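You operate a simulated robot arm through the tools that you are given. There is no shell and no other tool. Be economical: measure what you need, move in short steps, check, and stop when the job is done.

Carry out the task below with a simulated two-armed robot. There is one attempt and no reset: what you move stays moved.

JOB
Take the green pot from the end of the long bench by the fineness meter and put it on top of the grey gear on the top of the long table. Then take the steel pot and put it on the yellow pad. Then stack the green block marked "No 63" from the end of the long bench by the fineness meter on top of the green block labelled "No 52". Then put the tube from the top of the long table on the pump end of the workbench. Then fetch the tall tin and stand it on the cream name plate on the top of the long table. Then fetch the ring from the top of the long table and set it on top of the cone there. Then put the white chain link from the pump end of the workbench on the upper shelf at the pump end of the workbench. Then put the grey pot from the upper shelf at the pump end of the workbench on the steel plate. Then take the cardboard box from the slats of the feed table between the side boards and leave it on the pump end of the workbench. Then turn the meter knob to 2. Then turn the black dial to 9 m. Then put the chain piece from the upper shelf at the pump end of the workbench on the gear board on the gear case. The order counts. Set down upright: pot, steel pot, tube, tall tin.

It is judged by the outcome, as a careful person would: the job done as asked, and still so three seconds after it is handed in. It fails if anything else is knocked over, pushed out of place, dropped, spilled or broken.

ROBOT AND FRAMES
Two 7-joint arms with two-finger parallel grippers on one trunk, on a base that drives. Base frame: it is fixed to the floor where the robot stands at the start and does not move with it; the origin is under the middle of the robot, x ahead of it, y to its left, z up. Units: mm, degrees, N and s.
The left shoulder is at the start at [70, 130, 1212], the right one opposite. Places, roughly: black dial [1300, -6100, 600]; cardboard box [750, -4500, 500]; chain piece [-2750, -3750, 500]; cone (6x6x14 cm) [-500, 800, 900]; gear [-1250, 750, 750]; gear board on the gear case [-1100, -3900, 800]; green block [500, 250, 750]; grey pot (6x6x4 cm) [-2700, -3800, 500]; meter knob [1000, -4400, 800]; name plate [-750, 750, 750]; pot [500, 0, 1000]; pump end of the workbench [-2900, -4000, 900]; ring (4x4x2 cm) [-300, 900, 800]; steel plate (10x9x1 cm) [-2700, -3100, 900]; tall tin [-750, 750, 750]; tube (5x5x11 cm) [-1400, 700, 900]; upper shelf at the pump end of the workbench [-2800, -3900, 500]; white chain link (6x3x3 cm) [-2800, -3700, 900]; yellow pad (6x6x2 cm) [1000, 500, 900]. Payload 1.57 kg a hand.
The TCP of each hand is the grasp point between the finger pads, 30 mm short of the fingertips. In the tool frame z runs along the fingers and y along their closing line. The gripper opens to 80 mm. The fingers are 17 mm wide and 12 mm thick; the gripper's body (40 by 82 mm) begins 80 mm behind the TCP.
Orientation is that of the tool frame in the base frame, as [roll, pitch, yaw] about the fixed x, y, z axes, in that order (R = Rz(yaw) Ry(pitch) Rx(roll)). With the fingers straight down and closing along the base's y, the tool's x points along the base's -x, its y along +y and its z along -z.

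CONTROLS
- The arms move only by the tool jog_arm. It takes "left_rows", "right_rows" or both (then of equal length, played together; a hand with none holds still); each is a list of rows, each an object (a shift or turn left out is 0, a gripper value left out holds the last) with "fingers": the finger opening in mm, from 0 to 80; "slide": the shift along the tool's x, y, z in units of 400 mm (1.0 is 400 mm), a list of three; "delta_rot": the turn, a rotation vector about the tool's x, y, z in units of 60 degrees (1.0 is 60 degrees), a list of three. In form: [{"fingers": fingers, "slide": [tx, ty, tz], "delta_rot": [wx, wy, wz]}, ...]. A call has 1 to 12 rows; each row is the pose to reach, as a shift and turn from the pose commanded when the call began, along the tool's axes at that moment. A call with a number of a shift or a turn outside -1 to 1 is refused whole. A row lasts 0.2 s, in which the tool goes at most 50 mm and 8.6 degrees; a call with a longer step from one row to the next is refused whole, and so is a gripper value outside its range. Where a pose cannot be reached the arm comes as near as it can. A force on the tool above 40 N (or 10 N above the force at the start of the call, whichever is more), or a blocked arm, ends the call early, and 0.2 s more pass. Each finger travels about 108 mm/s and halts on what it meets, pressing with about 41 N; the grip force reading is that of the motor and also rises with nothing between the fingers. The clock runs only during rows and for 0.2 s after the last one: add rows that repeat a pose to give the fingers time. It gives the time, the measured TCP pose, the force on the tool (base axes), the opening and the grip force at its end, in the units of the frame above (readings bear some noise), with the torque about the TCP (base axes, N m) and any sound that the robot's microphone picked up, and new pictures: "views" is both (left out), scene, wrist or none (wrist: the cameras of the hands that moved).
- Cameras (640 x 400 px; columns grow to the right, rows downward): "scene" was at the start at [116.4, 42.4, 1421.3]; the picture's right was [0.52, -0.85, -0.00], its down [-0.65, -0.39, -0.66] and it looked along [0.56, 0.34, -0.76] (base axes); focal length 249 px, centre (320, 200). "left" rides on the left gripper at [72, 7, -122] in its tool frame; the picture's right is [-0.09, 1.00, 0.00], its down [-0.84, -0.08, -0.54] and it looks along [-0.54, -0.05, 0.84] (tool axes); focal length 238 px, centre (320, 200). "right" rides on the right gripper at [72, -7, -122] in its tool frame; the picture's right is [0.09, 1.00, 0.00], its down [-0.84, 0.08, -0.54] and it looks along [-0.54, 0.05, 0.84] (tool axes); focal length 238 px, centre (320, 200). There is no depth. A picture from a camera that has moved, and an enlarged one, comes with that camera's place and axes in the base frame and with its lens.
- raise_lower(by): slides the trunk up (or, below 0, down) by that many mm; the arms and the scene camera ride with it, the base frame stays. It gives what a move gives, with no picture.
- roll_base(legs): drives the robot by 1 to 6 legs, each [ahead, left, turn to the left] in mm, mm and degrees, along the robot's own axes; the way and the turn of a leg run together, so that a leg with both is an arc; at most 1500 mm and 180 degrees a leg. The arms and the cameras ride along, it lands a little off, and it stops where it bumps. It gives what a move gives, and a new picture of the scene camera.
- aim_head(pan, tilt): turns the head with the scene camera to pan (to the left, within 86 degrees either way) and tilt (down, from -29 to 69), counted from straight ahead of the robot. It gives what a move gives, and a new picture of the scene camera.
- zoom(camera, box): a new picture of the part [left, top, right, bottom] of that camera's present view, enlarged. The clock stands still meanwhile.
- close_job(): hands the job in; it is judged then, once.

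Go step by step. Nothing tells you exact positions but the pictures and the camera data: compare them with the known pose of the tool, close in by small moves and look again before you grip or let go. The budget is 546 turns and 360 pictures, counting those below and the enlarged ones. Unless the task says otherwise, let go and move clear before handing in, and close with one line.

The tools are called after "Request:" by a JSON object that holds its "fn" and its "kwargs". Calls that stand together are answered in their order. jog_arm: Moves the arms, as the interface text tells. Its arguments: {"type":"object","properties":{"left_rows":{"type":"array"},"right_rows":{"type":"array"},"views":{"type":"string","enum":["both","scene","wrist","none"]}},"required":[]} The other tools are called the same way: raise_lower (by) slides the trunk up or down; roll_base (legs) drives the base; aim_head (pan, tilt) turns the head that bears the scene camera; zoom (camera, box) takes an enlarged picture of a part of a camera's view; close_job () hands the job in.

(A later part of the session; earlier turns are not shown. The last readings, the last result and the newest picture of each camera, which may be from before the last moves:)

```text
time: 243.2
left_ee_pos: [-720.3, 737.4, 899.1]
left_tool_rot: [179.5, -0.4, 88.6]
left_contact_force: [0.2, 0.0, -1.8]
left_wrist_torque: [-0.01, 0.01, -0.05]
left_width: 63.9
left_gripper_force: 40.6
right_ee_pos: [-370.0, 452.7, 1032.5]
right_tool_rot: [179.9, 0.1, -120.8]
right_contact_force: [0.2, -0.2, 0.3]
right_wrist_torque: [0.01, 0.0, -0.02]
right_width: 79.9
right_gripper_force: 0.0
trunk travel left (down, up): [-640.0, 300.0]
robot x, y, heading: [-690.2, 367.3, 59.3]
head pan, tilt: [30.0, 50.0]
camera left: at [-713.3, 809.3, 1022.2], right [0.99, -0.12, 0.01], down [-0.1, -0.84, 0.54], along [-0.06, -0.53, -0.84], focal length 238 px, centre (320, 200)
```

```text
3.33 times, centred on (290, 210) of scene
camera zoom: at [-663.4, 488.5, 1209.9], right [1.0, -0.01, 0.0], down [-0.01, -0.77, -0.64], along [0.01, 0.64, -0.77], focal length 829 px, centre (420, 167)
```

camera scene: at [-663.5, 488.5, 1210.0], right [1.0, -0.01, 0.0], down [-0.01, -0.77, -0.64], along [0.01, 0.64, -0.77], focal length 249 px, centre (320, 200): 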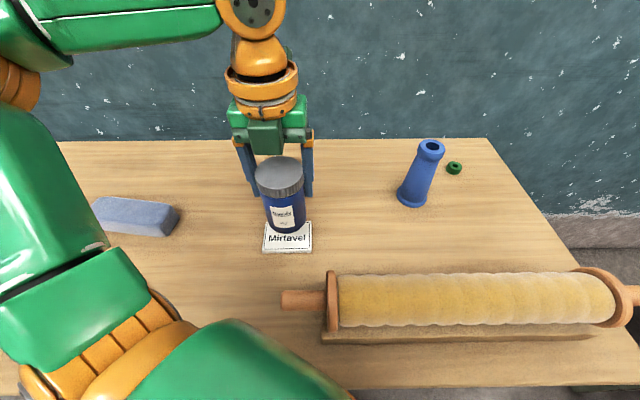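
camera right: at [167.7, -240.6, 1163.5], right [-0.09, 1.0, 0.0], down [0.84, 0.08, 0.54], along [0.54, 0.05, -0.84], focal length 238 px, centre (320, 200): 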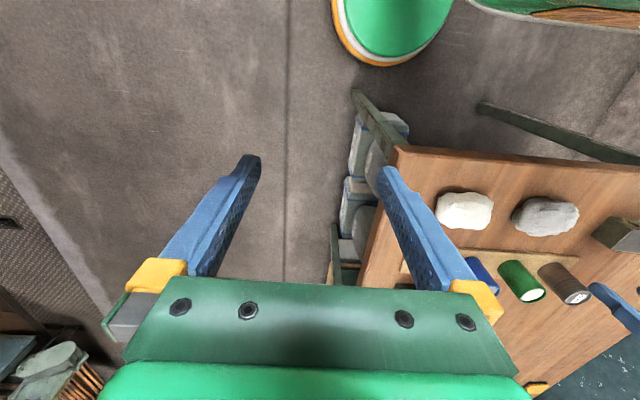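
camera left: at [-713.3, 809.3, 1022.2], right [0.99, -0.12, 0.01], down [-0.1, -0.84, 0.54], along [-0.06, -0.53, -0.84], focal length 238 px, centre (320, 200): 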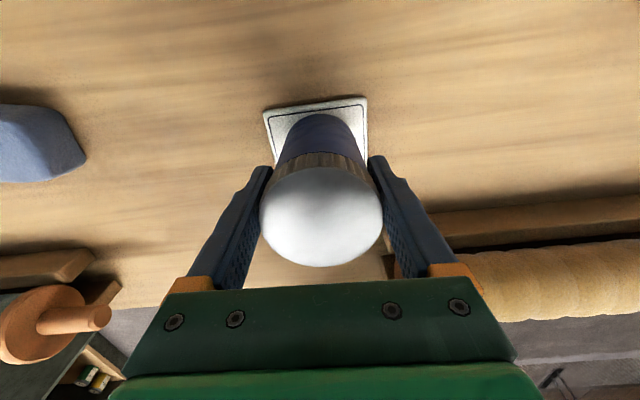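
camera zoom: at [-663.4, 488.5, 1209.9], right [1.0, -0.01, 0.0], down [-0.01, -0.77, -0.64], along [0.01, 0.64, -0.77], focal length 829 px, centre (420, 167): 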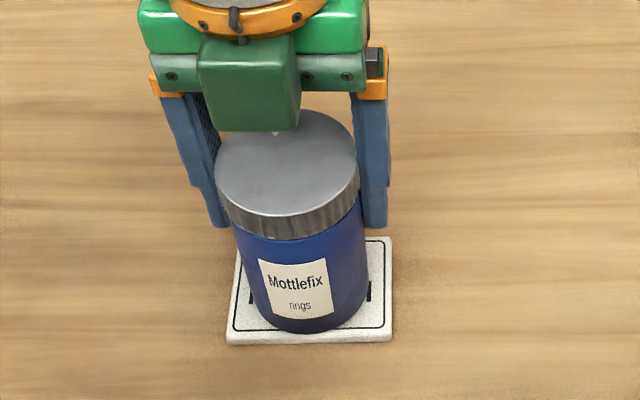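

Request:
{"fn": "jog_arm", "kwargs": {"left_rows": [{"slide": [0.012, 0.002, 0.0]}, {"slide": [0.025, 0.002, 0.01]}, {"slide": [0.025, 0.002, 0.015]}, {"slide": [0.025, 0.002, 0.015]}], "views": "wrist"}}

Request:
{"fn": "zoom", "kwargs": {"camera": "scene", "box": [220, 150, 360, 270]}}

```text
time: 244.2
left_ee_pos: [-719.1, 748.7, 893.7]
left_tool_rot: [179.5, -0.3, 88.6]
left_contact_force: [-0.2, -0.2, -1.5]
left_wrist_torque: [0.01, 0.01, 0.03]
left_width: 64.0
left_gripper_force: 41.2
right_ee_pos: [-370.8, 452.7, 1033.0]
right_tool_rot: [179.8, 0.0, -120.8]
right_contact_force: [0.0, 0.1, -0.1]
right_wrist_torque: [-0.02, -0.02, 0.04]
right_width: 80.0
right_gripper_force: 0.0
trunk travel left (down, up): [-640.0, 300.0]
robot x, y, heading: [-691.4, 364.8, 59.1]
head pan, tilt: [30.0, 50.0]
camera left: at [-712.3, 820.1, 1016.1], right [0.99, -0.12, 0.01], down [-0.1, -0.84, 0.54], along [-0.06, -0.53, -0.84], focal length 238 px, centre (320, 200)
```

left: 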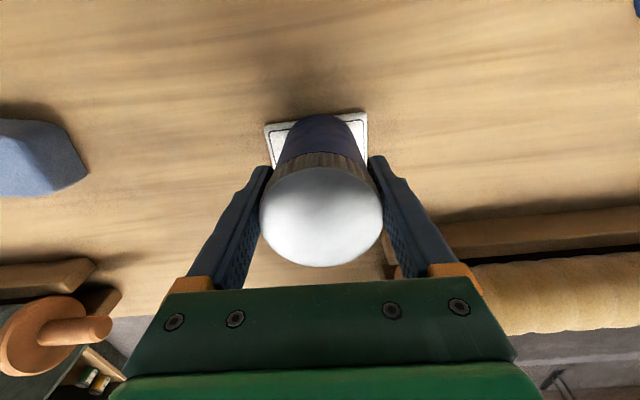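

```text
3.33 times, centred on (290, 210) of scene
camera zoom: at [-663.3, 488.5, 1209.9], right [1.0, -0.01, 0.0], down [-0.01, -0.77, -0.64], along [0.01, 0.64, -0.77], focal length 829 px, centre (420, 167)
```

zoom: 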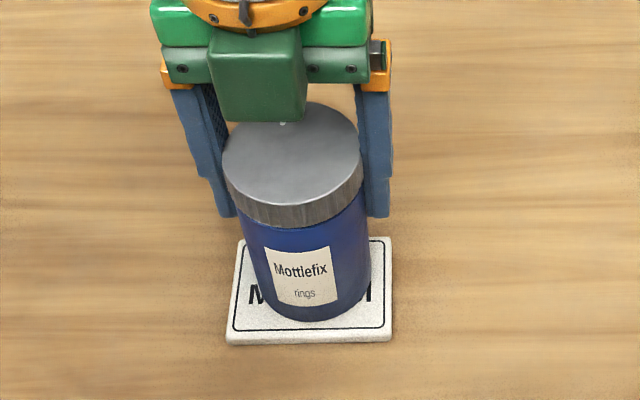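

Request:
{"fn": "jog_arm", "kwargs": {"left_rows": [{"slide": [-0.002, 0, 0.006]}, {"slide": [-0.002, 0, 0.012]}, {"slide": [-0.002, 0, 0.016]}, {"slide": [-0.002, 0, 0.016]}], "views": "none"}}

Request:
{"fn": "zoom", "kwargs": {"camera": "scene", "box": [230, 170, 350, 260]}}

```text
time: 244.9
left_ee_pos: [-719.2, 745.8, 891.4]
left_tool_rot: [179.1, -1.1, 88.5]
left_contact_force: [-2.6, 1.8, 28.1]
left_wrist_torque: [-0.67, 0.63, -0.09]
left_width: 63.8
left_gripper_force: 40.9
right_ee_pos: [-370.0, 449.0, 1032.5]
right_tool_rot: [179.7, 0.3, -120.8]
right_contact_force: [-0.8, -0.2, 0.0]
right_wrist_torque: [0.0, 0.01, -0.02]
right_width: 80.2
right_gripper_force: 0.1
trunk travel left (down, up): [-640.0, 300.0]
robot x, y, heading: [-688.3, 366.8, 59.3]
head pan, tilt: [30.0, 50.0]
stopped in row 3 (left hand): the force on the tool passed its limit at 47 N (the readings are from after the stop); the commanded pose is now the measured one
```

```text
4.44 times, centred on (290, 215) of scene
camera zoom: at [-664.1, 483.8, 1210.7], right [1.0, -0.01, 0.0], down [-0.01, -0.76, -0.65], along [0.01, 0.65, -0.76], focal length 1105 px, centre (453, 133)
```

zoom: 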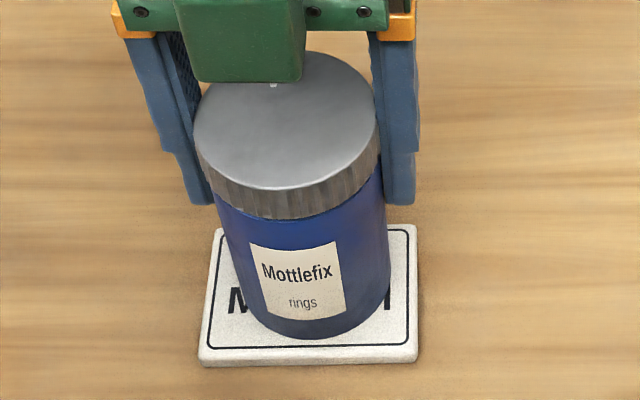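

Request:
{"fn": "jog_arm", "kwargs": {"left_rows": [{"slide": [0, 0, -0.004]}, {"slide": [0, 0, -0.005]}, {"slide": [0, 0, -0.005], "fingers": 72}, {"slide": [0, 0, -0.005], "fingers": 80}, {"slide": [0, 0, -0.06]}, {"slide": [0, 0, -0.17]}, {"slide": [0, 0, -0.28]}], "views": "scene"}}

Request:
{"fn": "zoom", "kwargs": {"camera": "scene", "box": [230, 150, 370, 260]}}

```text
time: 246.5
left_ee_pos: [-719.7, 747.5, 1003.0]
left_tool_rot: [179.3, -0.7, 88.6]
left_contact_force: [0.4, 0.0, -0.6]
left_wrist_torque: [0.02, 0.01, -0.02]
left_width: 79.9
left_gripper_force: 0.1
right_ee_pos: [-369.5, 452.9, 1032.8]
right_tool_rot: [179.7, 0.1, -120.8]
right_contact_force: [0.0, 0.3, 0.2]
right_wrist_torque: [0.0, -0.01, -0.05]
right_width: 79.8
right_gripper_force: 0.0
trunk travel left (down, up): [-640.0, 300.0]
robot x, y, heading: [-687.7, 365.9, 59.1]
head pan, tilt: [30.0, 50.0]
camera scene: at [-662.9, 487.8, 1210.0], right [1.0, -0.01, 0.0], down [-0.01, -0.77, -0.64], along [0.01, 0.64, -0.77], focal length 249 px, centre (320, 200)
```

scene: 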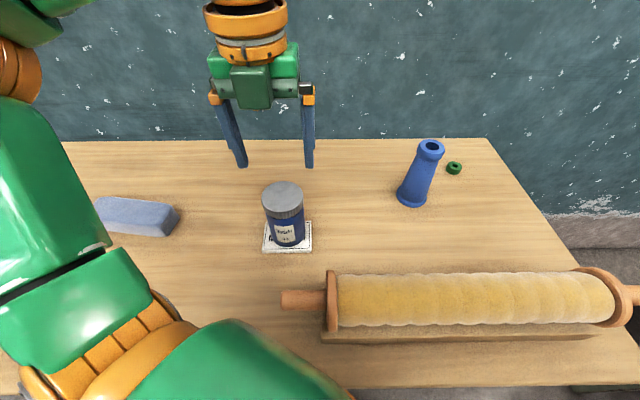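

```text
3.64 times, centred on (300, 205) of scene
camera zoom: at [-662.9, 487.8, 1210.0], right [1.0, -0.01, 0.0], down [-0.01, -0.77, -0.64], along [0.01, 0.64, -0.77], focal length 904 px, centre (393, 182)
```

zoom: 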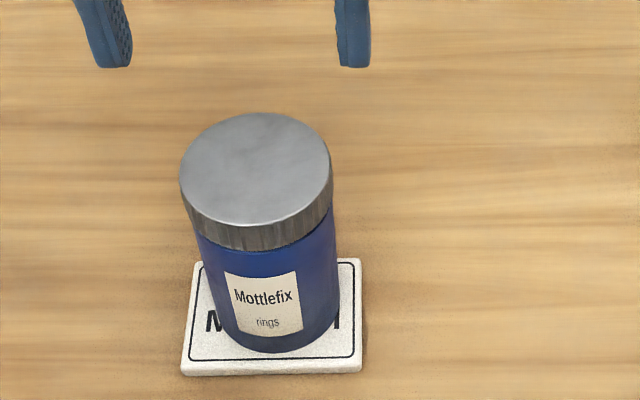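

The tin stands on the plate. For the ring and cone I'll go to the table's right end, facing it from the gap, and use the right hand.

Request:
{"fn": "roll_base", "kwargs": {"legs": [[-314, -188, 0], [0, 0, 121], [-670, 0, 0]]}}

Request:
{"fn": "aim_head", "kwargs": {"pan": -50, "tilt": 40}}

```text
time: 257.3
left_ee_pos: [-329.1, -215.0, 1001.9]
left_tool_rot: [179.3, -0.7, -150.5]
left_contact_force: [0.9, 0.1, 0.2]
left_wrist_torque: [-0.01, 0.0, -0.01]
left_width: 79.9
left_gripper_force: 0.1
right_ee_pos: [-254.8, 235.8, 1031.4]
right_tool_rot: [179.8, 0.0, 0.0]
right_contact_force: [-0.1, -0.8, -0.5]
right_wrist_torque: [0.02, 0.01, 0.02]
right_width: 79.9
right_gripper_force: 0.1
trunk travel left (down, up): [-640.0, 300.0]
robot x, y, heading: [-14.2, 6.9, -180.1]
head pan, tilt: [30.0, 50.0]
camera scene: at [-133.7, -30.5, 1209.9], right [-0.5, 0.87, 0.0], down [0.66, 0.38, -0.64], along [-0.56, -0.32, -0.77], focal length 249 px, centre (320, 200)
```

scene: 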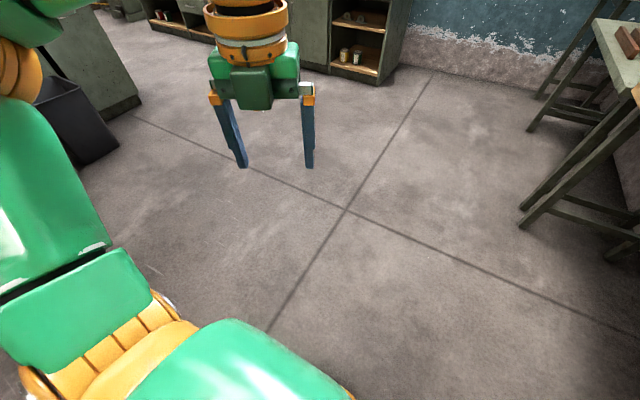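

```text
time: 258.8
left_ee_pos: [-327.4, -215.1, 1001.2]
left_tool_rot: [179.3, -0.7, -150.5]
left_contact_force: [-0.5, 0.1, -0.3]
left_wrist_torque: [0.0, -0.03, -0.02]
left_width: 80.0
left_gripper_force: 0.0
right_ee_pos: [-254.8, 235.7, 1032.1]
right_tool_rot: [179.9, 0.1, 0.1]
right_contact_force: [0.6, -0.8, 0.3]
right_wrist_torque: [0.0, -0.02, -0.02]
right_width: 80.2
right_gripper_force: 0.1
trunk travel left (down, up): [-640.0, 300.0]
robot x, y, heading: [-15.1, 3.6, -180.0]
head pan, tilt: [-50.0, 40.0]
camera scene: at [-121.5, 73.1, 1224.1], right [0.76, 0.64, 0.0], down [0.41, -0.49, -0.77], along [-0.49, 0.59, -0.64], focal length 249 px, centre (320, 200)
```

scene: 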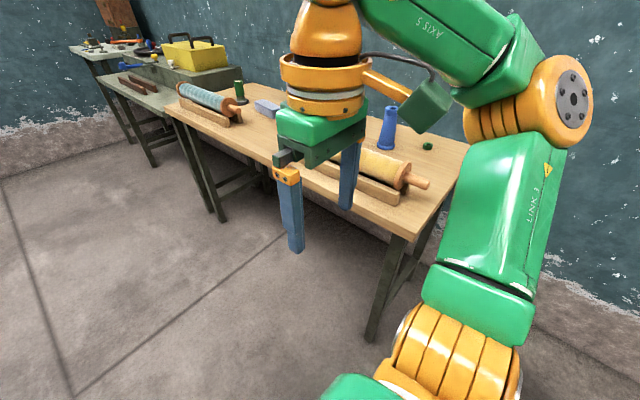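

Request:
{"fn": "roll_base", "kwargs": {"legs": [[0, -400, 0], [0, -260, 0]]}}

Request:
{"fn": "aim_head", "kwargs": {"pan": -15, "tilt": 45}}

```text
time: 262.7
left_ee_pos: [-328.8, 442.2, 1001.8]
left_tool_rot: [179.3, -0.6, -150.8]
left_contact_force: [0.2, -0.1, 0.0]
left_wrist_torque: [0.04, -0.02, 0.0]
left_width: 80.1
left_gripper_force: 0.0
right_ee_pos: [-253.0, 892.2, 1033.1]
right_tool_rot: [179.9, 0.1, -0.1]
right_contact_force: [0.5, 0.1, 0.0]
right_wrist_torque: [-0.02, -0.01, -0.03]
right_width: 80.0
right_gripper_force: 0.1
trunk travel left (down, up): [-640.0, 300.0]
robot x, y, heading: [-11.2, 666.9, 179.9]
head pan, tilt: [-50.0, 40.0]
camera scene: at [-120.0, 729.8, 1224.2], right [0.77, 0.64, 0.0], down [0.41, -0.49, -0.77], along [-0.49, 0.59, -0.64], focal length 249 px, centre (320, 200)
```

scene: 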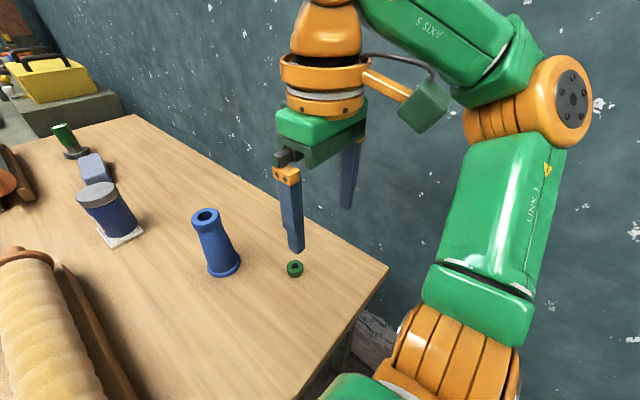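

```text
time: 263.8
left_ee_pos: [-327.8, 444.2, 1002.3]
left_tool_rot: [179.2, -0.7, -150.8]
left_contact_force: [-0.1, -0.2, 0.2]
left_wrist_torque: [-0.03, -0.02, 0.02]
left_width: 80.0
left_gripper_force: 0.1
right_ee_pos: [-252.5, 894.3, 1032.1]
right_tool_rot: [179.8, 0.1, -0.2]
right_contact_force: [-1.1, 0.1, -0.2]
right_wrist_torque: [-0.03, 0.01, -0.03]
right_width: 80.1
right_gripper_force: 0.1
trunk travel left (down, up): [-640.0, 300.0]
robot x, y, heading: [-18.3, 663.0, 179.8]
head pan, tilt: [-15.0, 45.0]
camera scene: at [-144.0, 686.9, 1216.9], right [0.26, 0.96, 0.0], down [0.68, -0.19, -0.71], along [-0.68, 0.19, -0.71], focal length 249 px, centre (320, 200)
```

scene: 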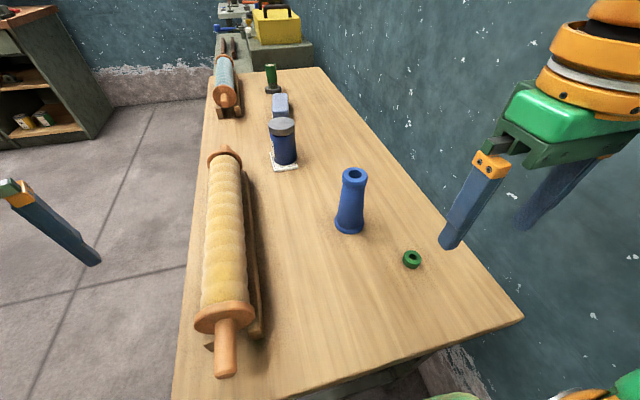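

Request:
{"fn": "roll_base", "kwargs": {"legs": [[35, 0, 0], [0, 0, 25]]}}

Request:
{"fn": "aim_head", "kwargs": {"pan": -40, "tilt": 50}}

```text
time: 265.0
left_ee_pos: [-330.8, 442.8, 1002.2]
left_tool_rot: [179.3, -0.5, -150.2]
left_contact_force: [-0.3, 0.4, 0.1]
left_wrist_torque: [0.02, 0.01, 0.03]
left_width: 80.0
left_gripper_force: 0.0
right_ee_pos: [-260.7, 893.0, 1032.6]
right_tool_rot: [179.8, 0.1, 0.4]
right_contact_force: [0.4, -0.2, -0.3]
right_wrist_torque: [0.0, 0.03, -0.03]
right_width: 79.6
right_gripper_force: 0.0
trunk travel left (down, up): [-640.0, 300.0]
robot x, y, heading: [-21.9, 665.4, -179.7]
head pan, tilt: [-15.0, 45.0]
stopped in leg 2: the robot was blocked; the commanded pose is now the measured one
camera scene: at [-149.6, 688.0, 1216.9], right [0.25, 0.97, 0.0], down [0.68, -0.18, -0.71], along [-0.68, 0.18, -0.71], focal length 249 px, centre (320, 200)
```

scene: 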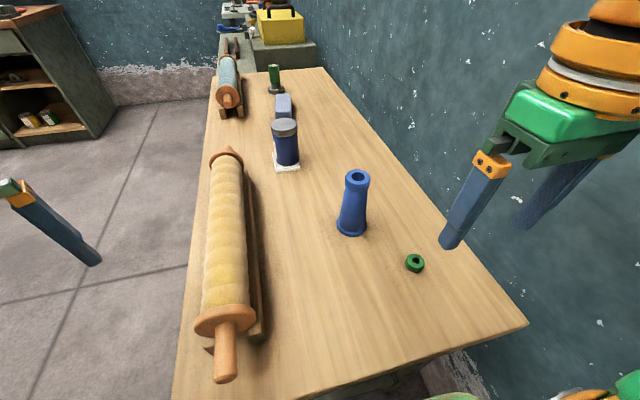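

```text
time: 265.9
left_ee_pos: [-330.2, 442.5, 1002.9]
left_tool_rot: [179.3, -0.7, -150.1]
left_contact_force: [0.4, 0.6, 0.3]
left_wrist_torque: [0.0, -0.05, -0.01]
left_width: 80.1
left_gripper_force: 0.0
right_ee_pos: [-260.2, 894.0, 1032.9]
right_tool_rot: [179.8, 0.1, 0.4]
right_contact_force: [0.3, 0.4, -0.3]
right_wrist_torque: [0.02, 0.0, 0.03]
right_width: 80.1
right_gripper_force: 0.0
trunk travel left (down, up): [-640.0, 300.0]
robot x, y, heading: [-17.1, 667.4, -179.6]
head pan, tilt: [-40.0, 50.0]
camera scene: at [-130.4, 716.4, 1210.0], right [0.64, 0.77, 0.0], down [0.59, -0.49, -0.64], along [-0.5, 0.41, -0.77], focal length 249 px, centre (320, 200)
```

scene: 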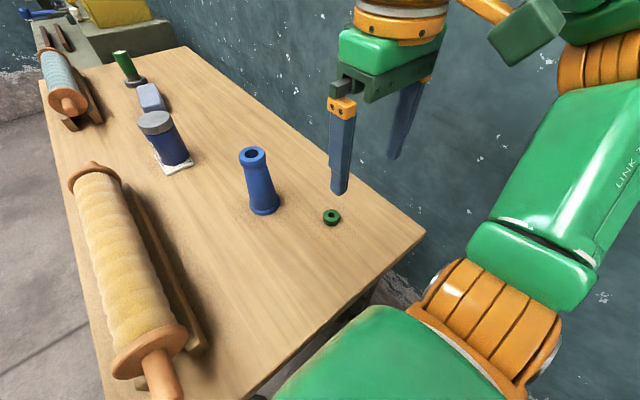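

The base is blocked at x≈-20 (table end frame). I'll tilt the right tool 20° outward for more reach and use the same tilt for picking and placing the ring.

Request:
{"fn": "jog_arm", "kwargs": {"right_rows": [{"fingers": 70, "slide": [-0.06, -0.02, 0.03], "delta_rot": [0, -0.11, 0]}, {"slide": [-0.12, -0.04, 0.1], "delta_rot": [0, -0.22, 0]}, {"slide": [-0.18, -0.06, 0.18], "delta_rot": [0, -0.333, 0]}, {"slide": [-0.2125, -0.0775, 0.28], "delta_rot": [0, -0.333, 0]}, {"slide": [-0.2125, -0.0775, 0.3325], "delta_rot": [0, -0.333, 0]}, {"slide": [-0.2125, -0.0775, 0.3325], "delta_rot": [0, -0.333, 0]}]}}

```text
time: 267.3
left_ee_pos: [-331.1, 443.2, 1001.7]
left_tool_rot: [179.3, -0.6, -150.2]
left_contact_force: [0.1, 0.1, 0.6]
left_wrist_torque: [0.01, 0.02, -0.01]
left_width: 80.2
left_gripper_force: 0.1
right_ee_pos: [-346.5, 924.7, 899.7]
right_tool_rot: [179.8, 20.1, 0.4]
right_contact_force: [0.4, 0.7, -0.2]
right_wrist_torque: [-0.04, 0.02, 0.02]
right_width: 70.1
right_gripper_force: 0.0
trunk travel left (down, up): [-640.0, 300.0]
robot x, y, heading: [-17.5, 666.8, -179.7]
head pan, tilt: [-40.0, 50.0]
camera scene: at [-130.3, 716.5, 1210.0], right [0.64, 0.77, 0.0], down [0.59, -0.49, -0.64], along [-0.5, 0.41, -0.77], focal length 249 px, centre (320, 200)
camera right: at [-235.8, 931.0, 989.6], right [0.09, -1.0, -0.03], down [-0.6, -0.08, 0.8], along [-0.8, -0.06, -0.6], focal length 238 px, centre (320, 200)
```

scene: 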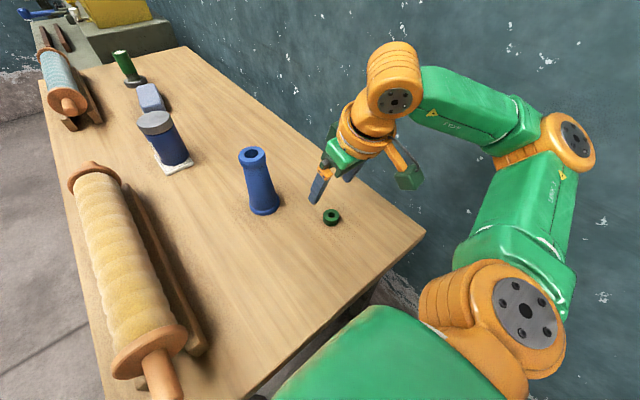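
right: 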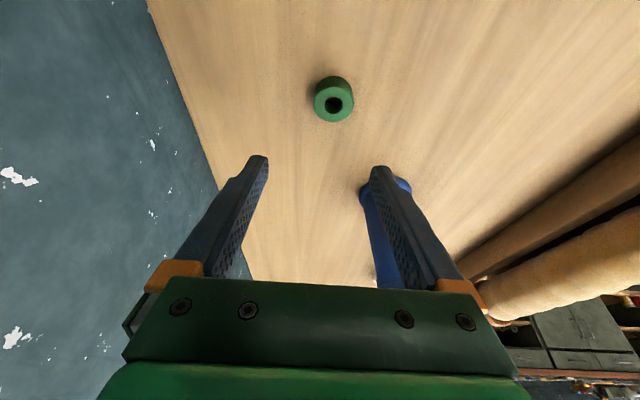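

Request:
{"fn": "jog_arm", "kwargs": {"right_rows": [{"fingers": 64, "slide": [0.02, 0.03, 0.04]}, {"slide": [0.05, 0.03, 0.11]}, {"slide": [0.055, 0.03, 0.115]}]}}

```text
time: 268.1
left_ee_pos: [-331.1, 442.8, 1001.0]
left_tool_rot: [179.2, -0.7, -150.2]
left_contact_force: [-0.5, 0.4, -0.2]
left_wrist_torque: [0.0, -0.04, -0.04]
left_width: 80.1
left_gripper_force: 0.1
right_ee_pos: [-341.1, 912.2, 848.3]
right_tool_rot: [179.8, 20.1, 0.4]
right_contact_force: [0.5, -0.6, 0.1]
right_wrist_torque: [0.0, 0.02, 0.02]
right_width: 64.0
right_gripper_force: 0.1
trunk travel left (down, up): [-640.0, 300.0]
robot x, y, heading: [-23.8, 663.8, -179.6]
head pan, tilt: [-40.0, 50.0]
camera scene: at [-130.3, 716.5, 1210.0], right [0.64, 0.77, 0.0], down [0.59, -0.49, -0.64], along [-0.5, 0.41, -0.77], focal length 249 px, centre (320, 200)
camera right: at [-231.1, 917.5, 938.5], right [0.09, -1.0, -0.03], down [-0.6, -0.08, 0.8], along [-0.8, -0.06, -0.6], focal length 238 px, centre (320, 200)
```

scene: 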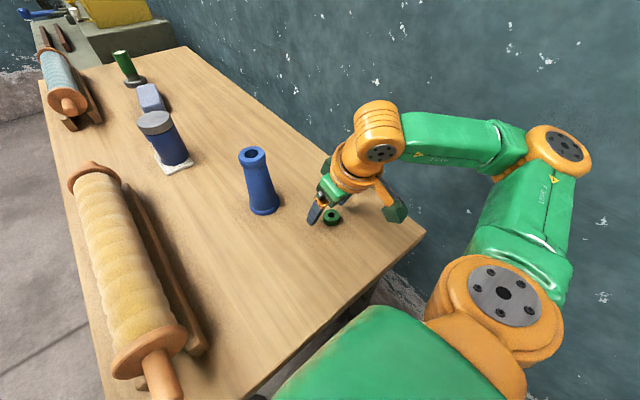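
right: 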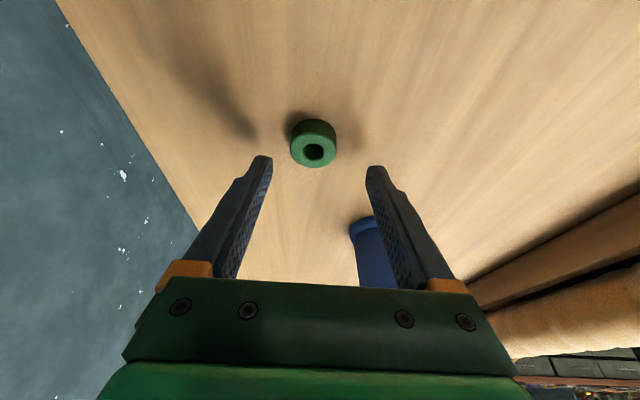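

Request:
{"fn": "jog_arm", "kwargs": {"right_rows": [{"slide": [0.013, -0.003, 0.022]}, {"slide": [0.0265, -0.003, 0.0436]}, {"slide": [0.0265, -0.003, 0.0436]}], "views": "wrist"}}

Request:
{"fn": "zoom", "kwargs": {"camera": "scene", "box": [270, 160, 410, 260]}}

```text
time: 268.9
left_ee_pos: [-329.0, 440.6, 1001.8]
left_tool_rot: [179.3, -0.6, -150.2]
left_contact_force: [0.1, -0.4, -0.5]
left_wrist_torque: [0.0, -0.05, 0.0]
left_width: 80.1
left_gripper_force: 0.1
right_ee_pos: [-336.9, 912.5, 830.8]
right_tool_rot: [-180.0, 20.5, 0.4]
right_contact_force: [-7.8, 5.6, 28.1]
right_wrist_torque: [0.5, 0.4, 0.34]
right_width: 65.5
right_gripper_force: 0.8
trunk travel left (down, up): [-640.0, 300.0]
robot x, y, heading: [-22.2, 667.2, -179.7]
head pan, tilt: [-40.0, 50.0]
camera right: at [-226.7, 918.3, 920.2], right [0.09, -1.0, -0.03], down [-0.59, -0.08, 0.8], along [-0.8, -0.06, -0.6], focal length 238 px, centre (320, 200)
```

right: 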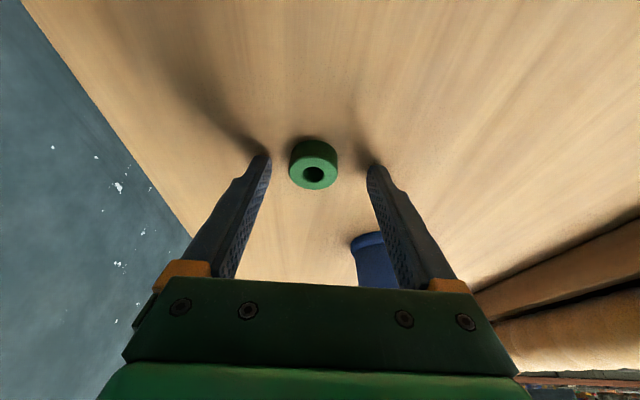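

```text
4.00 times, centred on (340, 210) of scene
camera zoom: at [-128.7, 715.0, 1210.7], right [0.64, 0.77, 0.0], down [0.59, -0.49, -0.64], along [-0.5, 0.41, -0.76], focal length 994 px, centre (240, 160)
```

zoom: 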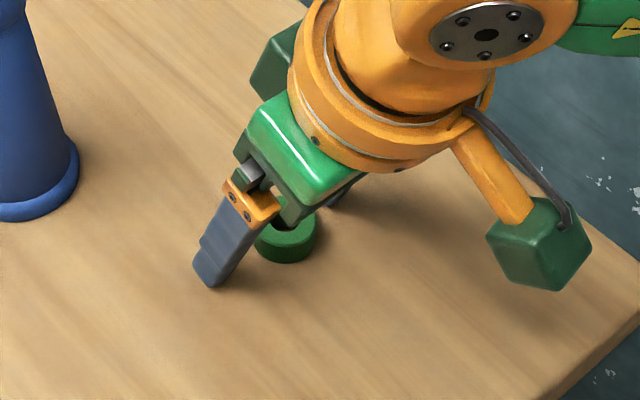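

Fingertips touched the table, so the tabletop here is at z≈800. Raising 4 mm and shifting 10 mm toward me to centre on the ring.

Request:
{"fn": "jog_arm", "kwargs": {"right_rows": [{"slide": [-0.0034, 0, -0.0094]}, {"slide": [0.01, -0.003, -0.013]}, {"slide": [0.021, -0.005, -0.0156]}, {"slide": [0.021, -0.005, -0.0156]}], "views": "wrist"}}

Request:
{"fn": "zoom", "kwargs": {"camera": "scene", "box": [270, 160, 410, 260]}}

```text
time: 269.9
left_ee_pos: [-331.4, 441.6, 1002.0]
left_tool_rot: [179.3, -0.6, -150.2]
left_contact_force: [0.1, 0.0, 0.2]
left_wrist_torque: [0.04, -0.04, 0.01]
left_width: 79.9
left_gripper_force: 0.1
right_ee_pos: [-327.0, 913.4, 830.7]
right_tool_rot: [179.8, 19.9, 0.2]
right_contact_force: [-2.6, -1.4, 4.5]
right_wrist_torque: [0.05, 0.07, 0.13]
right_width: 63.0
right_gripper_force: 0.0
trunk travel left (down, up): [-640.0, 300.0]
robot x, y, heading: [-23.2, 665.0, -179.4]
head pan, tilt: [-40.0, 50.0]
camera right: at [-216.9, 920.2, 921.5], right [0.09, -1.0, -0.03], down [-0.6, -0.08, 0.79], along [-0.79, -0.06, -0.61], focal length 238 px, centre (320, 200)
```

right: 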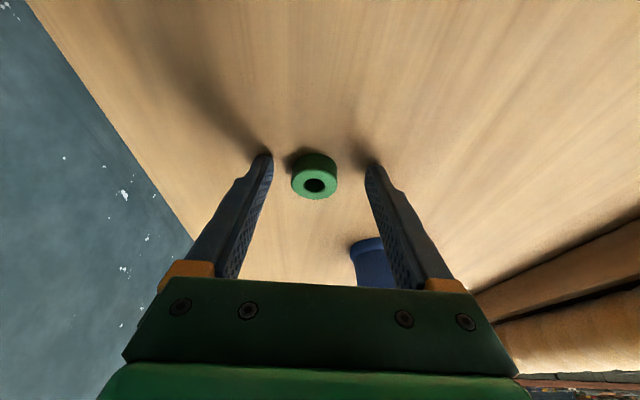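

```text
4.00 times, centred on (340, 210) of scene
camera zoom: at [-131.1, 715.5, 1209.9], right [0.64, 0.77, 0.0], down [0.59, -0.49, -0.64], along [-0.49, 0.41, -0.77], focal length 994 px, centre (240, 160)
```

zoom: 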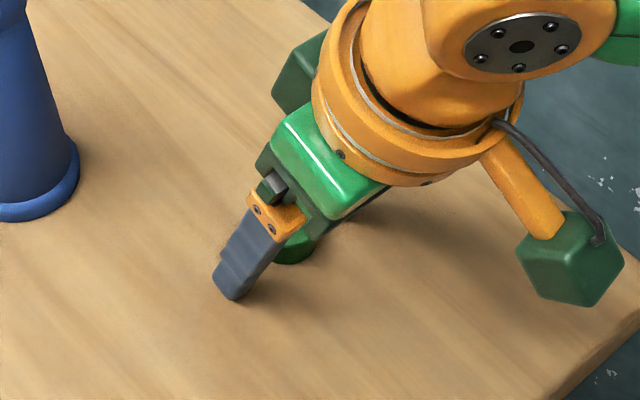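

Request:
{"fn": "jog_arm", "kwargs": {"right_rows": [{"slide": [-0.002, 0, -0.006]}, {"slide": [-0.002, 0, -0.006], "fingers": 45}, {"slide": [-0.002, 0, -0.006], "fingers": 25}, {"slide": [-0.002, 0, -0.006], "fingers": 25}], "views": "wrist"}}

```text
time: 270.9
left_ee_pos: [-330.3, 442.2, 1001.1]
left_tool_rot: [179.4, -0.6, -150.2]
left_contact_force: [-0.1, 0.4, 0.0]
left_wrist_torque: [0.01, 0.01, -0.04]
left_width: 80.0
left_gripper_force: 0.0
right_ee_pos: [-325.3, 915.0, 833.6]
right_tool_rot: [179.8, 20.0, 0.4]
right_contact_force: [0.4, 0.4, -0.1]
right_wrist_torque: [0.0, -0.01, -0.01]
right_width: 30.9
right_gripper_force: 39.5
trunk travel left (down, up): [-640.0, 300.0]
robot x, y, heading: [-22.0, 668.5, -179.6]
head pan, tilt: [-40.0, 50.0]
camera right: at [-216.3, 920.9, 924.1], right [0.09, -1.0, -0.03], down [-0.6, -0.08, 0.8], along [-0.79, -0.06, -0.6], focal length 238 px, centre (320, 200)
```

right: 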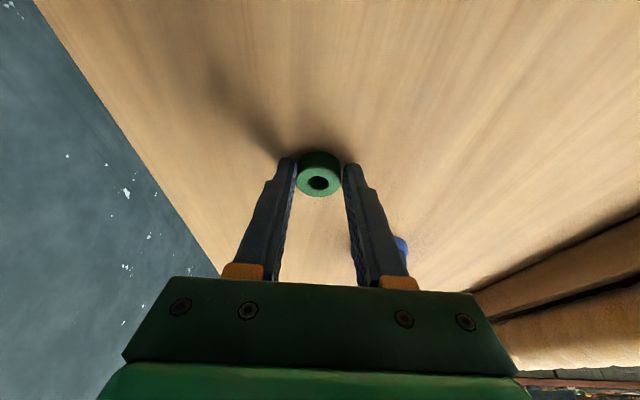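

Gripped. Lifting vertically.

Request:
{"fn": "jog_arm", "kwargs": {"right_rows": [{"slide": [-0.034, 0, -0.094]}, {"slide": [-0.068, 0, -0.188]}, {"slide": [-0.103, 0, -0.282]}, {"slide": [-0.137, 0, -0.376]}, {"slide": [-0.137, 0, -0.376]}]}}

Request:
{"fn": "zoom", "kwargs": {"camera": "scene", "box": [220, 80, 380, 230]}}

```text
time: 272.1
left_ee_pos: [-331.0, 441.5, 1002.4]
left_tool_rot: [179.3, -0.6, -150.1]
left_contact_force: [-0.4, 0.9, -0.7]
left_wrist_torque: [-0.01, 0.01, 0.03]
left_width: 80.1
left_gripper_force: 0.0
right_ee_pos: [-326.8, 915.1, 993.0]
right_tool_rot: [179.8, 19.9, 0.4]
right_contact_force: [-0.4, 0.6, -0.6]
right_wrist_torque: [0.02, -0.04, 0.0]
right_width: 30.9
right_gripper_force: 39.8
trunk travel left (down, up): [-640.0, 300.0]
robot x, y, heading: [-19.1, 664.9, -179.5]
head pan, tilt: [-40.0, 50.0]
camera scene: at [-130.9, 717.0, 1209.9], right [0.64, 0.77, 0.0], down [0.59, -0.49, -0.64], along [-0.49, 0.41, -0.77], focal length 249 px, centre (320, 200)
camera right: at [-217.3, 921.1, 1083.5], right [0.09, -1.0, -0.03], down [-0.6, -0.08, 0.8], along [-0.79, -0.06, -0.61], focal length 238 px, centre (320, 200)
```

scene: 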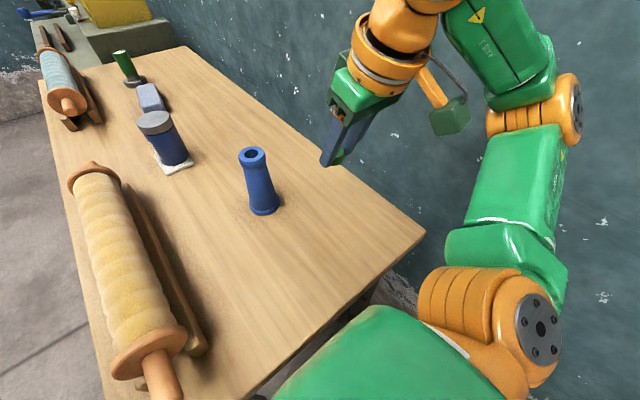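
right: 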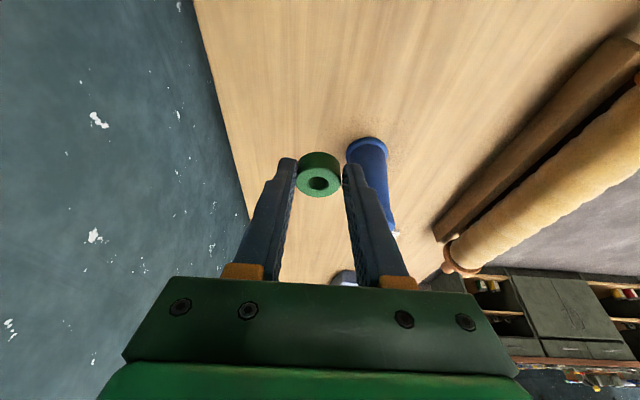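

```text
2.67 times, centred on (300, 155) of scene
camera zoom: at [-130.9, 717.0, 1209.9], right [0.64, 0.77, 0.0], down [0.59, -0.49, -0.64], along [-0.49, 0.41, -0.77], focal length 663 px, centre (373, 320)
```

zoom: 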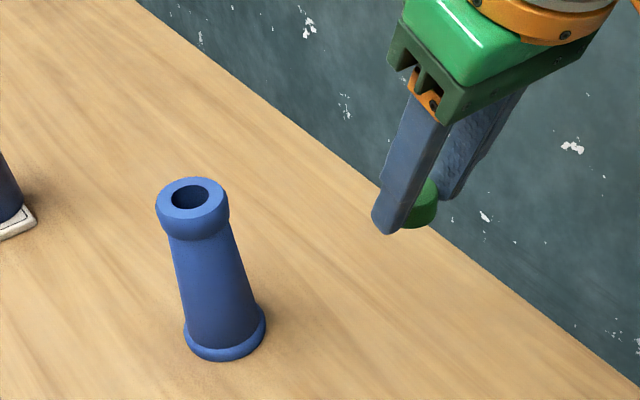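

Request:
{"fn": "raise_lower", "kwargs": {"by": 50}}

Request:
{"fn": "jog_arm", "kwargs": {"right_rows": [{"slide": [-0.06, 0.05, 0.04]}, {"slide": [-0.12, 0.1, 0.08]}, {"slide": [-0.18, 0.15, 0.12]}, {"slide": [-0.2585, 0.2025, 0.15]}, {"slide": [-0.2585, 0.2025, 0.182]}, {"slide": [-0.2585, 0.2025, 0.182]}]}}

```text
time: 273.0
left_ee_pos: [-331.1, 441.5, 1052.6]
left_tool_rot: [179.3, -0.7, -150.1]
left_contact_force: [1.1, -0.5, -0.3]
left_wrist_torque: [0.0, 0.01, -0.05]
left_width: 80.1
left_gripper_force: 0.0
right_ee_pos: [-325.5, 915.3, 1043.5]
right_tool_rot: [179.7, 20.1, 0.3]
right_contact_force: [-0.4, 0.5, -0.4]
right_wrist_torque: [0.01, 0.01, -0.02]
right_width: 31.0
right_gripper_force: 39.3
trunk travel left (down, up): [-690.0, 250.0]
robot x, y, heading: [-23.3, 666.6, -179.5]
head pan, tilt: [-40.0, 50.0]
```

```text
time: 274.4
left_ee_pos: [-331.1, 442.0, 1052.2]
left_tool_rot: [179.4, -0.7, -150.2]
left_contact_force: [0.5, 0.4, 0.7]
left_wrist_torque: [0.02, 0.01, 0.0]
left_width: 79.8
left_gripper_force: 0.1
right_ee_pos: [-450.0, 834.3, 1008.9]
right_tool_rot: [179.8, 19.9, 0.3]
right_contact_force: [0.0, 0.5, -0.6]
right_wrist_torque: [0.01, -0.04, 0.01]
right_width: 31.2
right_gripper_force: 39.9
trunk travel left (down, up): [-690.0, 250.0]
robot x, y, heading: [-20.2, 667.2, -179.7]
head pan, tilt: [-40.0, 50.0]
camera scene: at [-130.4, 716.7, 1260.0], right [0.64, 0.77, 0.0], down [0.59, -0.49, -0.64], along [-0.5, 0.41, -0.77], focal length 249 px, centre (320, 200)
camera right: at [-340.2, 839.9, 1099.8], right [0.09, -1.0, -0.03], down [-0.6, -0.08, 0.8], along [-0.79, -0.06, -0.6], focal length 238 px, centre (320, 200)
```

scene: 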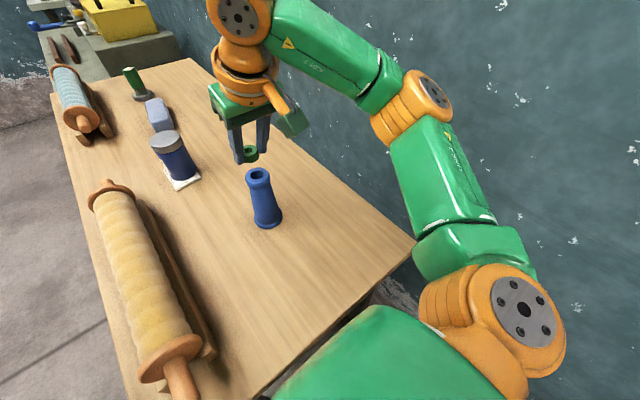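
right: 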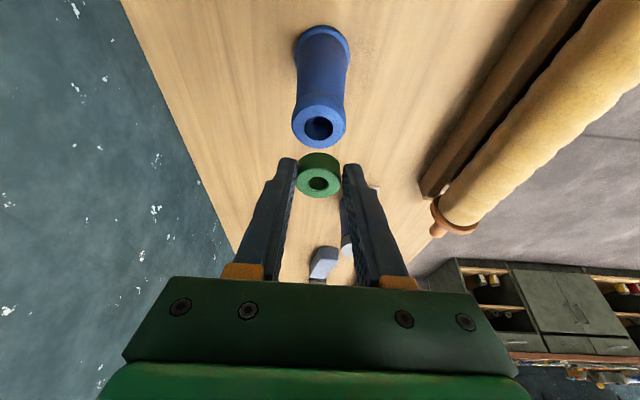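

Request:
{"fn": "jog_arm", "kwargs": {"right_rows": [{"slide": [0.016, 0, 0.027]}, {"slide": [0.033, 0, 0.0545]}, {"slide": [0.033, 0, 0.0545]}], "views": "wrist"}}

Request:
{"fn": "zoom", "kwargs": {"camera": "scene", "box": [200, 120, 320, 240]}}

```text
time: 275.2
left_ee_pos: [-331.7, 441.0, 1051.4]
left_tool_rot: [179.2, -0.7, -150.1]
left_contact_force: [0.2, -0.1, -0.1]
left_wrist_torque: [0.04, -0.01, -0.01]
left_width: 79.9
left_gripper_force: 0.0
right_ee_pos: [-444.7, 834.3, 984.9]
right_tool_rot: [179.8, 20.0, 0.3]
right_contact_force: [0.1, 0.8, -0.8]
right_wrist_torque: [0.04, -0.01, 0.03]
right_width: 30.6
right_gripper_force: 39.9
trunk travel left (down, up): [-690.0, 250.0]
robot x, y, heading: [-21.2, 665.2, -179.7]
head pan, tilt: [-40.0, 50.0]
camera right: at [-334.3, 839.7, 1074.8], right [0.09, -1.0, -0.03], down [-0.6, -0.08, 0.8], along [-0.79, -0.06, -0.6], focal length 238 px, centre (320, 200)
```

right: 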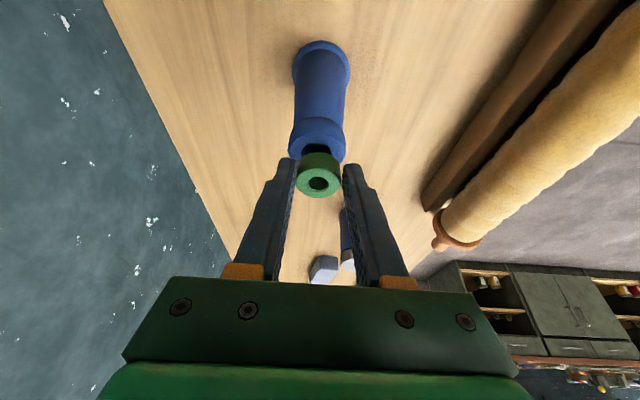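

```text
3.33 times, centred on (260, 180) of scene
camera zoom: at [-130.6, 716.4, 1260.0], right [0.64, 0.77, 0.0], down [0.59, -0.49, -0.64], along [-0.5, 0.41, -0.77], focal length 829 px, centre (520, 267)
```

zoom: 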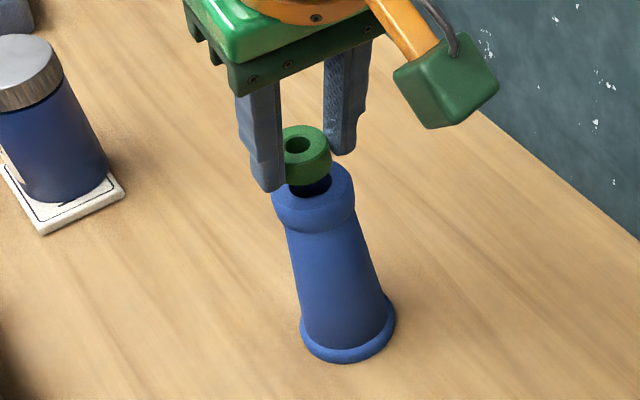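

Request:
{"fn": "jog_arm", "kwargs": {"right_rows": [{"slide": [0.0118, 0.0025, -0.0043]}, {"slide": [0.0152, 0.0025, 0.005]}, {"slide": [0.0152, 0.0025, 0.005]}], "views": "wrist"}}

Request:
{"fn": "zoom", "kwargs": {"camera": "scene", "box": [220, 140, 300, 210]}}

```text
time: 276.0
left_ee_pos: [-330.7, 441.4, 1051.9]
left_tool_rot: [179.3, -0.7, -150.2]
left_contact_force: [1.0, 0.6, -0.9]
left_wrist_torque: [-0.01, 0.04, 0.0]
left_width: 80.0
left_gripper_force: 0.1
right_ee_pos: [-437.5, 833.0, 980.9]
right_tool_rot: [179.8, 19.9, 0.3]
right_contact_force: [0.1, 0.4, -0.7]
right_wrist_torque: [0.0, -0.01, 0.01]
right_width: 30.9
right_gripper_force: 40.5
trunk travel left (down, up): [-690.0, 250.0]
robot x, y, heading: [-17.4, 669.5, -179.6]
head pan, tilt: [-40.0, 50.0]
camera right: at [-328.4, 838.6, 1071.4], right [0.09, -1.0, -0.03], down [-0.6, -0.08, 0.8], along [-0.79, -0.06, -0.6], focal length 238 px, centre (320, 200)
```

right: 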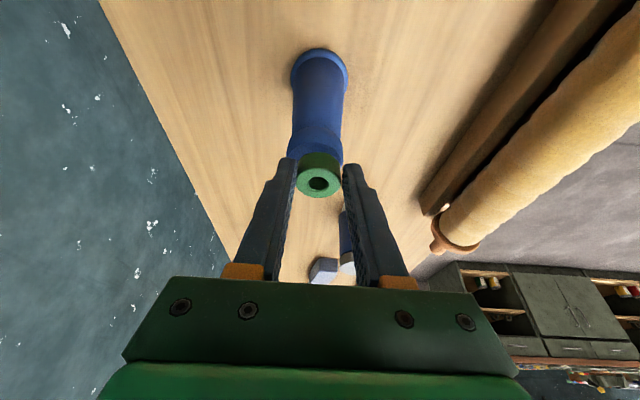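

```text
5.71 times, centred on (260, 175) of scene
camera zoom: at [-130.6, 716.6, 1260.0], right [0.64, 0.77, 0.0], down [0.59, -0.49, -0.64], along [-0.5, 0.41, -0.77], focal length 1420 px, centre (663, 343)
```

zoom: 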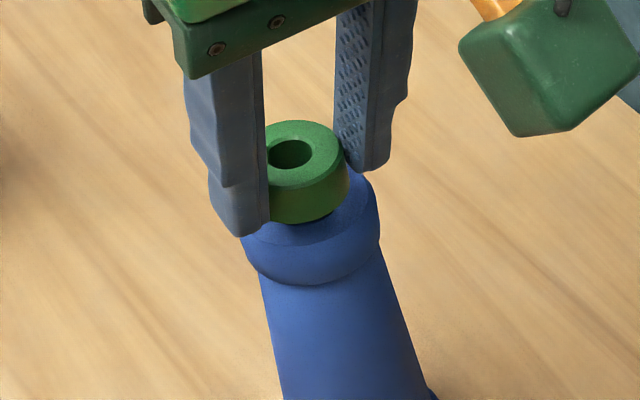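

Request:
{"fn": "jog_arm", "kwargs": {"right_rows": [{"slide": [0.0045, -0.003, 0.0035]}, {"slide": [0.006, -0.003, 0.0082]}, {"slide": [0.0075, -0.003, 0.0117]}, {"slide": [0.0075, -0.003, 0.0117]}], "views": "none"}}

Request:
{"fn": "zoom", "kwargs": {"camera": "scene", "box": [220, 140, 300, 210]}}

```text
time: 277.0
left_ee_pos: [-329.9, 441.6, 1051.9]
left_tool_rot: [179.3, -0.7, -150.1]
left_contact_force: [0.3, -0.6, 0.2]
left_wrist_torque: [0.02, -0.01, 0.01]
left_width: 80.2
left_gripper_force: 0.0
right_ee_pos: [-437.2, 832.0, 975.6]
right_tool_rot: [179.8, 20.0, 0.2]
right_contact_force: [-0.3, -0.4, -1.6]
right_wrist_torque: [-0.01, -0.02, -0.03]
right_width: 30.8
right_gripper_force: 40.2
trunk travel left (down, up): [-690.0, 250.0]
robot x, y, heading: [-21.3, 664.2, -179.7]
head pan, tilt: [-40.0, 50.0]
```

```text
5.71 times, centred on (260, 175) of scene
camera zoom: at [-130.6, 716.6, 1260.0], right [0.64, 0.77, 0.0], down [0.59, -0.49, -0.64], along [-0.5, 0.41, -0.77], focal length 1420 px, centre (663, 343)
```

zoom: 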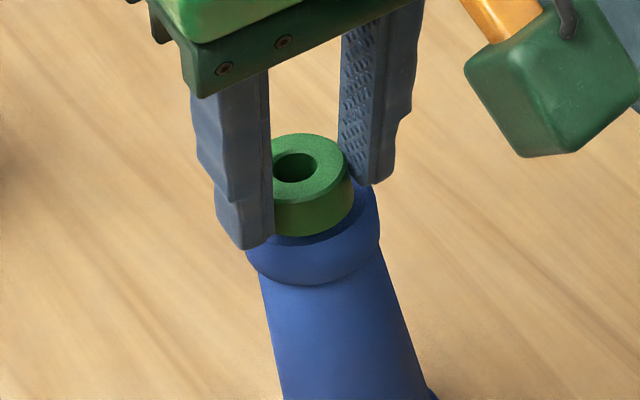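

Request:
{"fn": "jog_arm", "kwargs": {"right_rows": [{"slide": [0.0017, -0.002, 0.0047]}, {"slide": [0.0026, -0.002, 0.0075]}, {"slide": [0.0026, -0.002, 0.0075]}], "views": "none"}}

Request:
{"fn": "zoom", "kwargs": {"camera": "scene", "box": [220, 140, 300, 210]}}

```text
time: 277.8
left_ee_pos: [-332.0, 441.3, 1050.7]
left_tool_rot: [179.3, -0.8, -150.2]
left_contact_force: [0.3, -0.1, -0.5]
left_wrist_torque: [-0.04, -0.01, 0.0]
left_width: 80.0
left_gripper_force: 0.1
right_ee_pos: [-437.8, 833.2, 972.2]
right_tool_rot: [179.8, 20.0, 0.4]
right_contact_force: [0.0, 0.9, -1.4]
right_wrist_torque: [0.03, -0.01, 0.01]
right_width: 30.8
right_gripper_force: 40.3
trunk travel left (down, up): [-690.0, 250.0]
robot x, y, heading: [-24.5, 663.8, -179.4]
head pan, tilt: [-40.0, 50.0]
```

```text
5.71 times, centred on (260, 175) of scene
camera zoom: at [-130.6, 716.6, 1260.0], right [0.64, 0.77, 0.0], down [0.59, -0.49, -0.64], along [-0.5, 0.41, -0.77], focal length 1420 px, centre (663, 343)
```

zoom: 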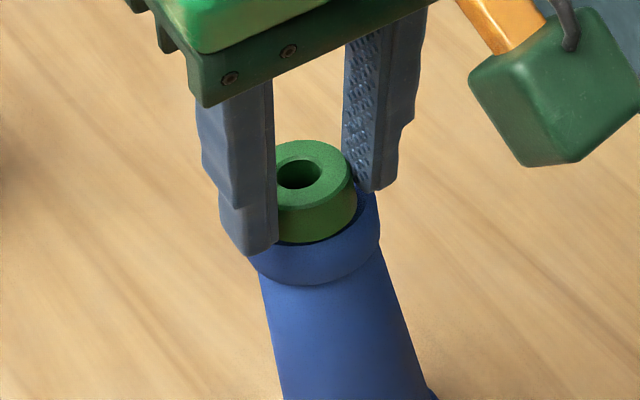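

Request:
{"fn": "jog_arm", "kwargs": {"right_rows": [{"slide": [0.0017, 0, 0.0047]}, {"slide": [0.0026, 0, 0.0075]}, {"slide": [0.0026, 0, 0.0075]}], "views": "none"}}

Request:
{"fn": "zoom", "kwargs": {"camera": "scene", "box": [220, 140, 300, 210]}}

```text
time: 278.6
left_ee_pos: [-331.3, 443.0, 1051.1]
left_tool_rot: [179.3, -0.7, -150.2]
left_contact_force: [0.5, -0.5, 0.1]
left_wrist_torque: [0.04, 0.01, -0.01]
left_width: 79.8
left_gripper_force: 0.0
right_ee_pos: [-437.1, 833.4, 969.9]
right_tool_rot: [179.8, 20.0, 0.4]
right_contact_force: [0.1, 0.6, -1.4]
right_wrist_torque: [-0.04, 0.0, -0.02]
right_width: 30.8
right_gripper_force: 40.4
trunk travel left (down, up): [-690.0, 250.0]
robot x, y, heading: [-20.3, 667.4, -179.7]
head pan, tilt: [-40.0, 50.0]
```

```text
5.71 times, centred on (260, 175) of scene
camera zoom: at [-130.6, 716.6, 1260.0], right [0.64, 0.77, 0.0], down [0.59, -0.49, -0.64], along [-0.5, 0.41, -0.77], focal length 1420 px, centre (663, 343)
```

zoom: 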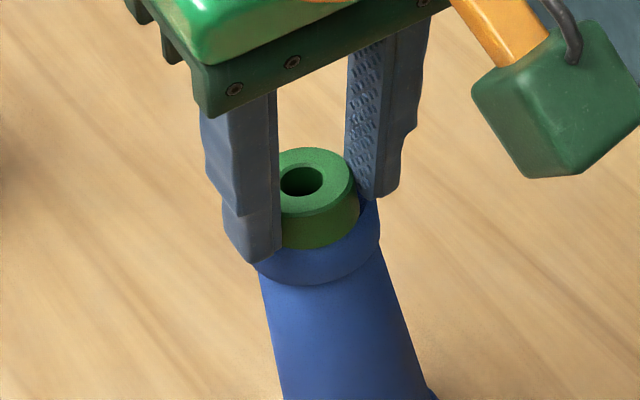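

Request:
{"fn": "jog_arm", "kwargs": {"right_rows": [{"slide": [-0.005, -0.005, 0.0018]}, {"slide": [-0.0035, -0.005, 0.006]}, {"slide": [-0.0025, -0.005, 0.0087]}, {"slide": [-0.0025, -0.005, 0.0087]}], "views": "none"}}

Request:
{"fn": "zoom", "kwargs": {"camera": "scene", "box": [220, 140, 300, 210]}}

```text
time: 279.6
left_ee_pos: [-329.0, 441.6, 1052.9]
left_tool_rot: [179.2, -0.7, -150.2]
left_contact_force: [0.1, -0.4, -0.1]
left_wrist_torque: [-0.01, 0.03, -0.02]
left_width: 80.0
left_gripper_force: 0.1
right_ee_pos: [-436.5, 834.6, 968.2]
right_tool_rot: [179.7, 20.2, 0.3]
right_contact_force: [-1.1, 1.4, 13.2]
right_wrist_torque: [0.2, 0.32, -0.03]
right_width: 31.1
right_gripper_force: 40.0
trunk travel left (down, up): [-690.0, 250.0]
robot x, y, heading: [-22.9, 665.1, -179.5]
head pan, tilt: [-40.0, 50.0]
```

```text
5.71 times, centred on (260, 175) of scene
camera zoom: at [-128.1, 716.2, 1260.4], right [0.64, 0.77, 0.0], down [0.59, -0.49, -0.64], along [-0.5, 0.41, -0.77], focal length 1420 px, centre (663, 343)
```

zoom: 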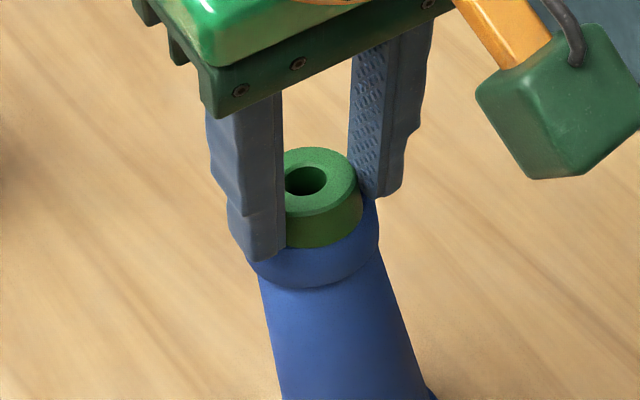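

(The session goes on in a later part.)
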